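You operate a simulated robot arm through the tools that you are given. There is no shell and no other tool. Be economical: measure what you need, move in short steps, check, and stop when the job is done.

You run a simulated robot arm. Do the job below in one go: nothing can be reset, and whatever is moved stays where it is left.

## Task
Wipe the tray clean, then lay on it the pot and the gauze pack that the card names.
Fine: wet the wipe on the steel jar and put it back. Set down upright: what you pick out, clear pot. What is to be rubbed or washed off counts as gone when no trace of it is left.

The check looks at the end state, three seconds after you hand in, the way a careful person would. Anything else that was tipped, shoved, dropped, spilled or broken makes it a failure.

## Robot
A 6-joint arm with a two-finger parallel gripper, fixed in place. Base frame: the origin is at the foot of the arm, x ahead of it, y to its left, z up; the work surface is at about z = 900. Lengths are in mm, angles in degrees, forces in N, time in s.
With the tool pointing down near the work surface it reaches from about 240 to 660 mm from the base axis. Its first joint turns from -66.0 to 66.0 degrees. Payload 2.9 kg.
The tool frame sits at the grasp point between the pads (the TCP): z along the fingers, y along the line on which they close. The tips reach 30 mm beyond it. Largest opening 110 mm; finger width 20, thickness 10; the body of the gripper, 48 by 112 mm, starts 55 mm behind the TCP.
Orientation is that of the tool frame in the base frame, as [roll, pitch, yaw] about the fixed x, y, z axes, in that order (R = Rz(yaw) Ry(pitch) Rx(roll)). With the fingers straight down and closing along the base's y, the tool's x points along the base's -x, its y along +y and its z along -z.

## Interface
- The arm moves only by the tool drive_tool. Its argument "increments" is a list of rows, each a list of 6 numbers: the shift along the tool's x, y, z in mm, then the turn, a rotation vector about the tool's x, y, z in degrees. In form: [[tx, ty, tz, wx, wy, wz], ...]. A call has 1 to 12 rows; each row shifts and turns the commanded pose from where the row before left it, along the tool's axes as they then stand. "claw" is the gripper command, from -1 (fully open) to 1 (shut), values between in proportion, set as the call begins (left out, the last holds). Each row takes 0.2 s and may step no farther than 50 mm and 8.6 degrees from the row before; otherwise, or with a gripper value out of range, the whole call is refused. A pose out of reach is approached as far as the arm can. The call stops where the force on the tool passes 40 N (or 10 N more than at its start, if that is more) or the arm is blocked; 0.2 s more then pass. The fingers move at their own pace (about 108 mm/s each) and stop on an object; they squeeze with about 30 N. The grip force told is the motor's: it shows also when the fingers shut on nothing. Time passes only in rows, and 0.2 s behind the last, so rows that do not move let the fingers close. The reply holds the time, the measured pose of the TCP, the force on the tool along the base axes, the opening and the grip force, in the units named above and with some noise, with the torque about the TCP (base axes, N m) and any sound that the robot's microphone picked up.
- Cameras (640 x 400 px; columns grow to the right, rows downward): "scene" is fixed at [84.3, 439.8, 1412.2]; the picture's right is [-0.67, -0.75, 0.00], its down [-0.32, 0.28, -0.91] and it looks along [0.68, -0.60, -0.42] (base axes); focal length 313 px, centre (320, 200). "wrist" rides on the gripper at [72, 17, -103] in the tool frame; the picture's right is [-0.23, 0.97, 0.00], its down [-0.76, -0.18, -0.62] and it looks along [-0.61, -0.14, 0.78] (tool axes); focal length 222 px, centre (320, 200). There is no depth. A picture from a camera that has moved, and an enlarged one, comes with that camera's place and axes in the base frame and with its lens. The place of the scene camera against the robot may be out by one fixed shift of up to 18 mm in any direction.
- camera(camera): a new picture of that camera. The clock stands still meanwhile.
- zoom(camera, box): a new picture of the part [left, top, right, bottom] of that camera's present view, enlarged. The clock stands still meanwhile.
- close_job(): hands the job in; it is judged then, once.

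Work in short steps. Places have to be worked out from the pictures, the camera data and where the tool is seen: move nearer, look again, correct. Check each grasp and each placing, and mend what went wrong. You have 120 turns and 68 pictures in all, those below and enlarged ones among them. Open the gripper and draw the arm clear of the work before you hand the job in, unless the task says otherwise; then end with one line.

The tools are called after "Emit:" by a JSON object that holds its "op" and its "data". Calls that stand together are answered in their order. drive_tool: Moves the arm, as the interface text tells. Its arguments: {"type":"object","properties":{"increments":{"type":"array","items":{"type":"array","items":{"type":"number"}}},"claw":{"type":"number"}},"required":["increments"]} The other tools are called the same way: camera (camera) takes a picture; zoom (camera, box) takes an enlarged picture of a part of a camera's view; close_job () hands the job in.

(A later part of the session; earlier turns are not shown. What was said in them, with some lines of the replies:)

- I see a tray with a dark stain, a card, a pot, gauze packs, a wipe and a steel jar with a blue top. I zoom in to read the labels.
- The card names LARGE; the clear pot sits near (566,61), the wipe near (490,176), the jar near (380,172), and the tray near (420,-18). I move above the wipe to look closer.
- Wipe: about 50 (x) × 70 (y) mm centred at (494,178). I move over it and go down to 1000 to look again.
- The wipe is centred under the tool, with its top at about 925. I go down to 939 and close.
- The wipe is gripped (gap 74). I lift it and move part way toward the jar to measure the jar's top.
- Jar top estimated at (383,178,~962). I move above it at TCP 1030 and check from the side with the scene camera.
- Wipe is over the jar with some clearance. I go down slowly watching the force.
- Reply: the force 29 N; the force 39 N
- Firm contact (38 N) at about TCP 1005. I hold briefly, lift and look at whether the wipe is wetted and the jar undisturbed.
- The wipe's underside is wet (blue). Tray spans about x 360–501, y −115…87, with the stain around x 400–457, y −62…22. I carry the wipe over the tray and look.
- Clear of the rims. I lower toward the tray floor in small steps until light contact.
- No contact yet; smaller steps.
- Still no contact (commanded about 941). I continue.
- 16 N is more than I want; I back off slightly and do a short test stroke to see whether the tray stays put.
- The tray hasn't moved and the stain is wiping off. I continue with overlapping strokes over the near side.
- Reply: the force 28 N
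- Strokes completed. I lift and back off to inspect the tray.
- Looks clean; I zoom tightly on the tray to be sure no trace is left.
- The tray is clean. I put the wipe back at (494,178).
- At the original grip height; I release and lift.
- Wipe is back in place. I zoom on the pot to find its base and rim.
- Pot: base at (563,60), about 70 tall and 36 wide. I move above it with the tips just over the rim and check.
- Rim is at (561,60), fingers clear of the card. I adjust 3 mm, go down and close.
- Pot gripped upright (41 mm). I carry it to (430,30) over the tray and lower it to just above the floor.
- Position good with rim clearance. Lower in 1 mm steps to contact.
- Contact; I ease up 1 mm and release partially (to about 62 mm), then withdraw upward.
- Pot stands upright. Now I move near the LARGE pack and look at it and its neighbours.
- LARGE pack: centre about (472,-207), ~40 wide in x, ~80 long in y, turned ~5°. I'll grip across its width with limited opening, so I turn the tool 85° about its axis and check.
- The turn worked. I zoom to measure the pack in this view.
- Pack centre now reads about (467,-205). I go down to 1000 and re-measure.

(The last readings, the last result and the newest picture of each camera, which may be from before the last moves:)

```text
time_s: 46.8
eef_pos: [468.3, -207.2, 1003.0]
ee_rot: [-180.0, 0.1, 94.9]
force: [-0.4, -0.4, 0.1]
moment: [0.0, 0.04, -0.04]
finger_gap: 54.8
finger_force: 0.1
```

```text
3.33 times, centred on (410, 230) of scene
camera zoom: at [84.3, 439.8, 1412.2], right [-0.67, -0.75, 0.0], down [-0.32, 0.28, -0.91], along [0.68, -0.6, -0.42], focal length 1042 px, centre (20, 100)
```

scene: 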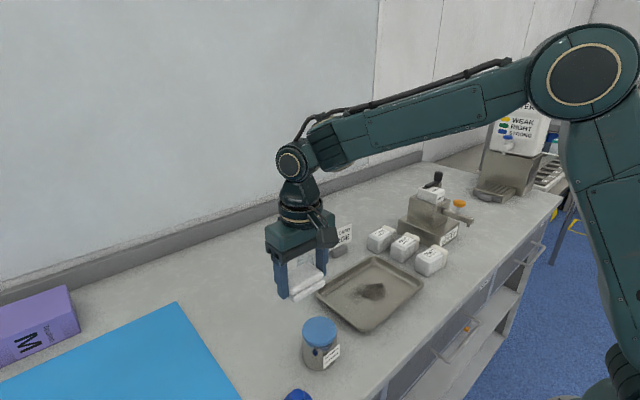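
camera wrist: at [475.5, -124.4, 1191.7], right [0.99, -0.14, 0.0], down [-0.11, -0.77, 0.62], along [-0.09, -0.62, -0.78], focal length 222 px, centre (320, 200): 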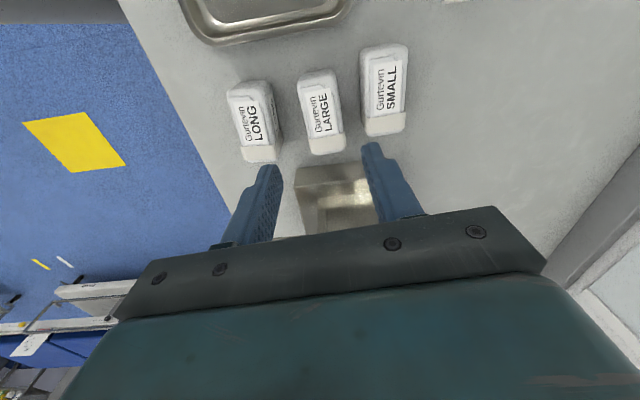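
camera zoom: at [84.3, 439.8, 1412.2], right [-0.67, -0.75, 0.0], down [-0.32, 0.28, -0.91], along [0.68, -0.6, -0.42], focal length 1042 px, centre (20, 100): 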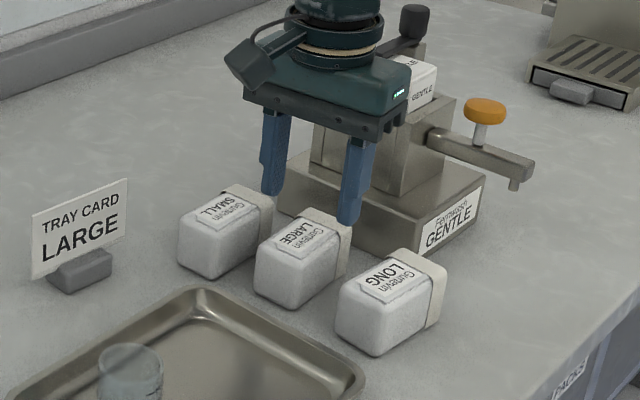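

Fingers straddle LARGE with about 5 mm inside and 7 mm outside clearance. I shift 1 mm and go down stepwise to 941.

Emit:
{"op": "drive_tool", "data": {"increments": [[0, -1, 20, 0, 0, 0], [0, 0, 12, 0, 0, 0], [0, 0, 0, 0, 0, 0]]}}

Emit:
{"op": "camera", "data": {"camera": "wrist"}}

```text
time_s: 47.6
eef_pos: [465.6, -206.3, 969.3]
ee_rot: [-180.0, 0.1, 95.0]
force: [-0.2, 0.0, -0.5]
moment: [-0.02, -0.01, 0.02]
finger_gap: 54.9
finger_force: 0.0
```

```text
29 pictures are left
camera wrist: at [476.1, -131.1, 1073.1], right [0.99, -0.14, 0.0], down [-0.11, -0.77, 0.62], along [-0.09, -0.62, -0.78], focal length 222 px, centre (320, 200)
```

wrist: 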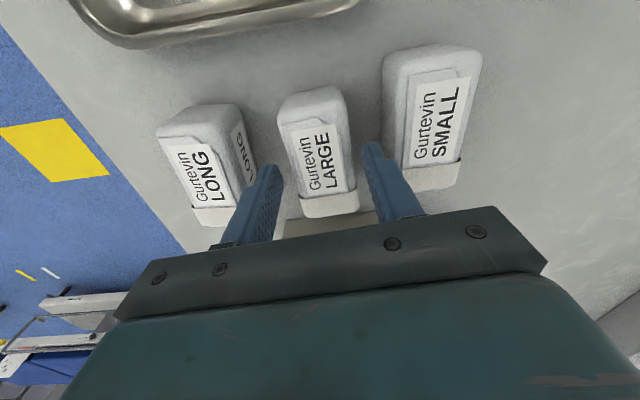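

Tips pass on both sides with clearance. Down to 941 and close.

Emit:
{"op": "drive_tool", "data": {"increments": [[0, 0, 10, 0, 0, 0], [0, 0, 10, 0, 0, 0], [0, 0, 8, 0, 0, 0], [0, 0, 0, 0, 0, 0]]}}

Emit:
{"op": "drive_tool", "data": {"claw": 1, "increments": [[0, 0, 0, 0, 0, 0], [0, 0, 0, 0, 0, 0], [0, 0, 0, 0, 0, 0]]}}

Emit:
{"op": "drive_tool", "data": {"increments": [[0, 0, -15, 0, 0, 0], [0, 0, -30, 0, 0, 0], [0, 0, -30, 0, 0, 0], [0, 0, 0, 0, 0, 0]]}}

Emit:
{"op": "camera", "data": {"camera": "wrist"}}

Emit:
{"op": "zoom", "data": {"camera": "scene", "box": [320, 170, 480, 310]}}

```text
time_s: 48.6
eef_pos: [466.4, -206.9, 940.3]
ee_rot: [180.0, 0.1, 94.9]
force: [-0.5, -0.4, 0.1]
moment: [-0.01, 0.0, -0.01]
finger_gap: 55.0
finger_force: 0.0
```

```text
time_s: 49.4
eef_pos: [465.2, -206.4, 941.4]
ee_rot: [-180.0, 0.1, 95.1]
force: [-0.3, -0.7, -0.5]
moment: [0.0, -0.03, -0.03]
finger_gap: 41.5
finger_force: 30.1
```

```text
time_s: 50.4
eef_pos: [465.1, -206.6, 1015.3]
ee_rot: [179.9, 0.2, 95.0]
force: [0.3, 1.1, 0.4]
moment: [0.02, 0.03, 0.01]
finger_gap: 41.2
finger_force: 29.8
```

```text
28 pictures are left
camera wrist: at [475.4, -131.5, 1118.9], right [0.99, -0.14, 0.0], down [-0.11, -0.77, 0.62], along [-0.09, -0.62, -0.78], focal length 222 px, centre (320, 200)
```

wrist: 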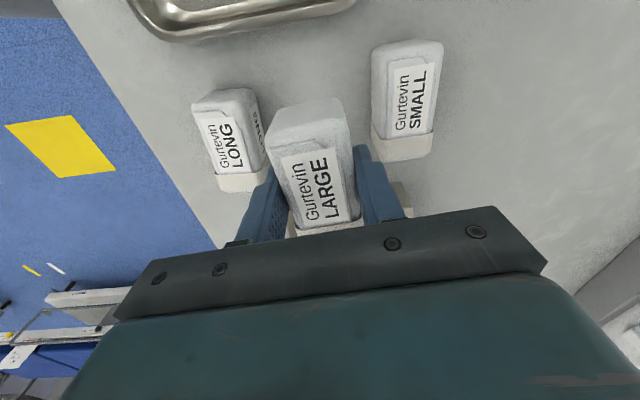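

```text
2.86 times, centred on (400, 240) of scene
camera zoom: at [84.3, 439.8, 1412.2], right [-0.67, -0.75, 0.0], down [-0.32, 0.28, -0.91], along [0.68, -0.6, -0.42], focal length 893 px, centre (91, 86)
```

zoom: 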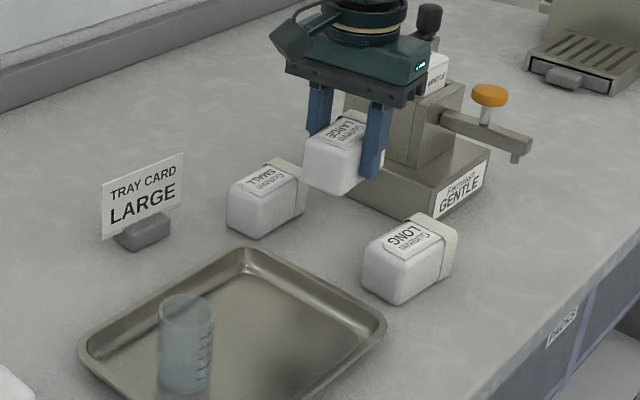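

LARGE pack is held (41 mm), neighbours undisturbed. I straighten by 5° and carry it to above (430,-50).

Emit:
{"op": "drive_tool", "data": {"increments": [[0, 0, 0, 0, 0, 5], [39, -9, 0, 0, 0, 0], [39, -9, 0, 0, 0, 0], [39, -9, 0, 0, 0, 0], [39, -8, 0, 0, 0, 0], [0, 0, 30, 0, 0, 0], [0, 0, 0, 0, 0, 0]]}}

Emit:
{"op": "camera", "data": {"camera": "wrist"}}

Emit:
{"op": "zoom", "data": {"camera": "scene", "box": [290, 190, 450, 330]}}

```text
time_s: 52.0
eef_pos: [430.4, -48.6, 985.3]
ee_rot: [-180.0, 0.2, 90.1]
force: [0.7, 0.7, -0.1]
moment: [0.01, -0.01, 0.0]
finger_gap: 41.4
finger_force: 30.0
```

```text
26 pictures are left
camera wrist: at [447.1, 24.0, 1087.9], right [0.97, -0.23, 0.0], down [-0.18, -0.76, 0.62], along [-0.14, -0.61, -0.78], focal length 222 px, centre (320, 200)
```

wrist: 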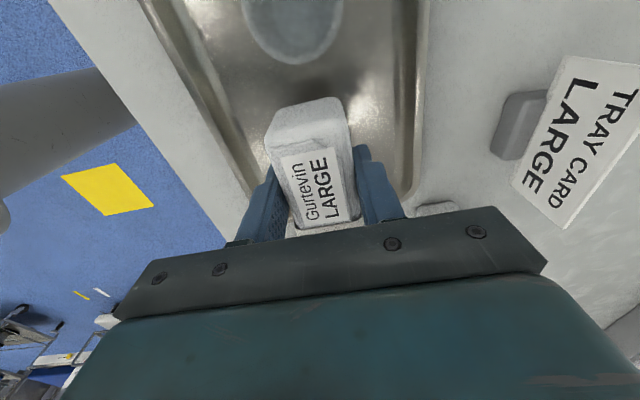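

```text
2.86 times, centred on (370, 260) of scene
camera zoom: at [84.3, 439.8, 1412.2], right [-0.67, -0.75, 0.0], down [-0.32, 0.28, -0.91], along [0.68, -0.6, -0.42], focal length 893 px, centre (177, 29)
```

zoom: 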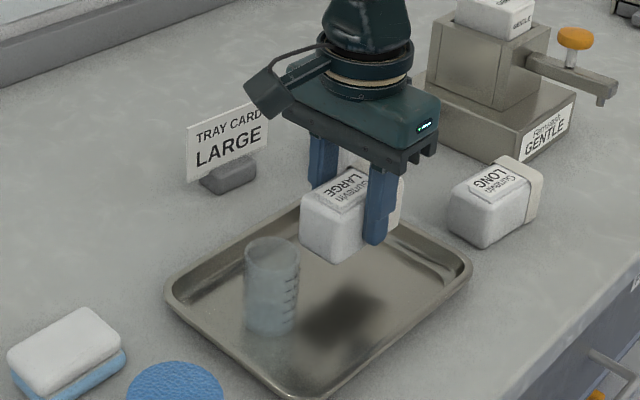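

Pack is over the free half, clear of the pot. I lower it toward the floor.

Emit:
{"op": "drive_tool", "data": {"increments": [[0, 0, 20, 0, 0, 0], [0, 0, 15, 0, 0, 0], [0, 0, 0, 0, 0, 0]]}}

Emit:
{"op": "drive_tool", "data": {"increments": [[0, 0, 2, 0, 0, 0], [0, 0, 0, 0, 0, 0]]}}

Emit:
{"op": "drive_tool", "data": {"increments": [[0, 0, 1, 0, 0, 0], [0, 0, 0, 0, 0, 0]]}}

```text
time_s: 52.8
eef_pos: [431.7, -51.0, 949.9]
ee_rot: [180.0, 0.1, 89.9]
force: [-0.1, 1.1, -0.6]
moment: [-0.04, 0.0, -0.03]
finger_gap: 41.2
finger_force: 30.0
```

```text
time_s: 53.4
eef_pos: [432.6, -49.3, 949.2]
ee_rot: [-180.0, 0.1, 90.0]
force: [0.6, 0.0, -0.3]
moment: [0.0, 0.01, -0.02]
finger_gap: 41.1
finger_force: 29.7
```

```text
time_s: 54.0
eef_pos: [431.8, -50.3, 948.4]
ee_rot: [-180.0, 0.1, 90.0]
force: [-0.4, 0.7, -0.8]
moment: [0.0, -0.04, 0.0]
finger_gap: 41.5
finger_force: 29.9
```

Emit:
{"op": "drive_tool", "data": {"increments": [[0, 0, 1, 0, 0, 0], [0, 0, 0, 0, 0, 0]]}}

Emit:
{"op": "drive_tool", "data": {"increments": [[0, 0, 1, 0, 0, 0], [0, 0, 0, 0, 0, 0]]}}

```text
time_s: 54.6
eef_pos: [431.5, -49.9, 946.3]
ee_rot: [-180.0, 0.1, 89.9]
force: [-0.2, -0.6, -1.8]
moment: [0.01, -0.04, -0.01]
finger_gap: 41.7
finger_force: 30.5
```

```text
time_s: 55.2
eef_pos: [431.3, -50.6, 946.5]
ee_rot: [179.9, 0.2, 89.9]
force: [0.5, 0.0, -0.7]
moment: [0.02, 0.02, 0.01]
finger_gap: 41.2
finger_force: 30.3
```

No contact yet; I continue in 1 mm steps.

Emit:
{"op": "drive_tool", "data": {"increments": [[0, 0, 1, 0, 0, 0], [0, 0, 0, 0, 0, 0]]}}

Emit:
{"op": "drive_tool", "data": {"increments": [[0, 0, 0.7, 0, 0, 0], [0, 0, 0, 0, 0, 0]]}}

```text
time_s: 55.8
eef_pos: [432.2, -50.7, 945.1]
ee_rot: [-180.0, 0.1, 90.1]
force: [-0.6, 0.0, -1.5]
moment: [0.0, 0.02, -0.04]
finger_gap: 41.5
finger_force: 29.7
```

```text
time_s: 56.4
eef_pos: [431.3, -50.9, 945.9]
ee_rot: [-180.0, 0.0, 89.9]
force: [-0.8, 0.7, 2.7]
moment: [-0.03, 0.01, -0.02]
finger_gap: 41.4
finger_force: 30.3
```

Light contact (about 3 N). I release with limited opening and rise straight up.

Emit:
{"op": "drive_tool", "data": {"claw": 0, "increments": [[0, 0, 0, 0, 0, 0], [0, 0, 0, 0, 0, 0], [0, 0, 0, 0, 0, 0]]}}

Emit:
{"op": "drive_tool", "data": {"increments": [[0, 0, -15, 0, 0, 0], [0, 0, -40, 0, 0, 0], [0, 0, -45, 0, 0, 0], [0, 0, -45, 0, 0, 0], [0, 0, -45, 0, 0, 0], [0, 0, -45, 0, 0, 0], [0, 0, 0, 0, 0, 0]]}}

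Emit:
{"op": "camera", "data": {"camera": "wrist"}}

Emit:
{"op": "camera", "data": {"camera": "scene"}}

Emit:
{"op": "zoom", "data": {"camera": "scene", "box": [290, 190, 450, 330]}}

```text
time_s: 57.2
eef_pos: [430.6, -50.4, 944.7]
ee_rot: [-180.0, 0.0, 89.9]
force: [-0.9, -0.5, -0.5]
moment: [0.04, 0.0, 0.0]
finger_gap: 55.0
finger_force: 0.1
```

```text
time_s: 58.8
eef_pos: [430.3, -50.0, 1176.7]
ee_rot: [180.0, 0.0, 90.1]
force: [-0.1, -0.3, 0.2]
moment: [0.0, -0.02, 0.03]
finger_gap: 55.1
finger_force: 0.1
```

```text
24 pictures are left
camera wrist: at [446.9, 22.6, 1280.0], right [0.97, -0.23, 0.0], down [-0.18, -0.76, 0.62], along [-0.14, -0.61, -0.78], focal length 222 px, centre (320, 200)
```

wrist: 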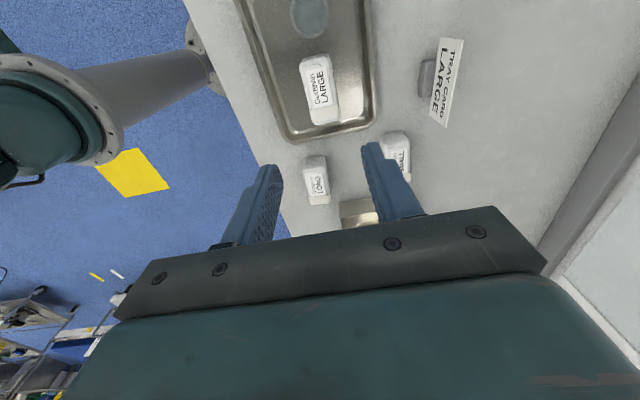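

```text
23 pictures are left
```

scene: 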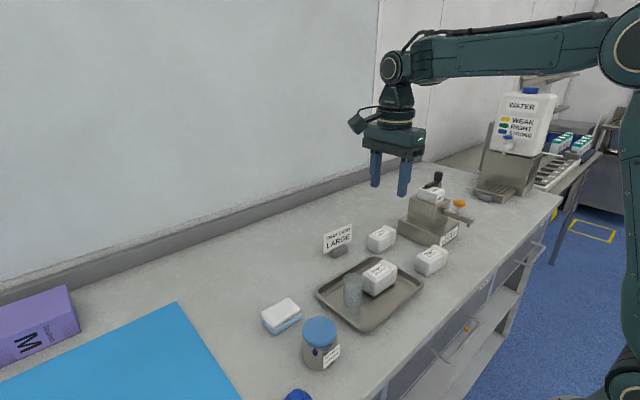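

```text
2.86 times, centred on (370, 260) of scene
camera zoom: at [84.2, 439.8, 1412.2], right [-0.67, -0.75, 0.0], down [-0.32, 0.28, -0.91], along [0.68, -0.6, -0.42], focal length 893 px, centre (177, 29)
```

zoom: 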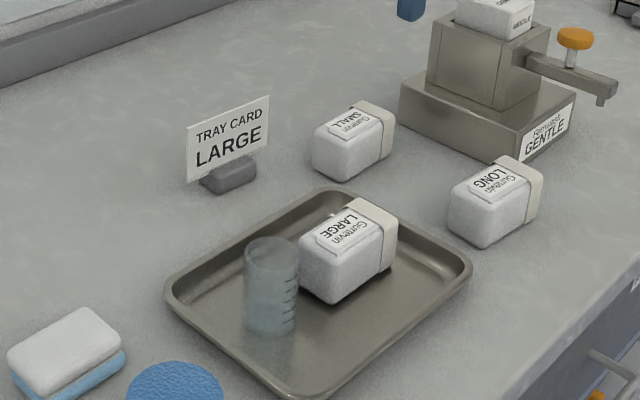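

Pot and LARGE pack both stand on the clean tray, with everything else in place. I open the gripper fully, rise further and hand in.

Emit:
{"op": "drive_tool", "data": {"claw": -1, "increments": [[0, 0, -40, 0, 0, 0], [0, 0, -40, 0, 0, 0], [0, 0, 0, 0, 0, 0], [0, 0, 0, 0, 0, 0]]}}

Emit:
{"op": "close_job", "data": {}}

```text
time_s: 59.8
eef_pos: [431.7, -51.8, 1258.9]
ee_rot: [180.0, 0.0, 90.1]
force: [0.6, 0.2, -1.2]
moment: [0.0, 0.01, -0.02]
finger_gap: 110.1
finger_force: 0.1
```

```text
The job is handed in.
```

I wiped the tray until no trace of the stain showed, put the wetted wipe back, and set the clear pot (upright) and the LARGE gauze pack on the tray; nothing else looked disturbed when I handed the job in.
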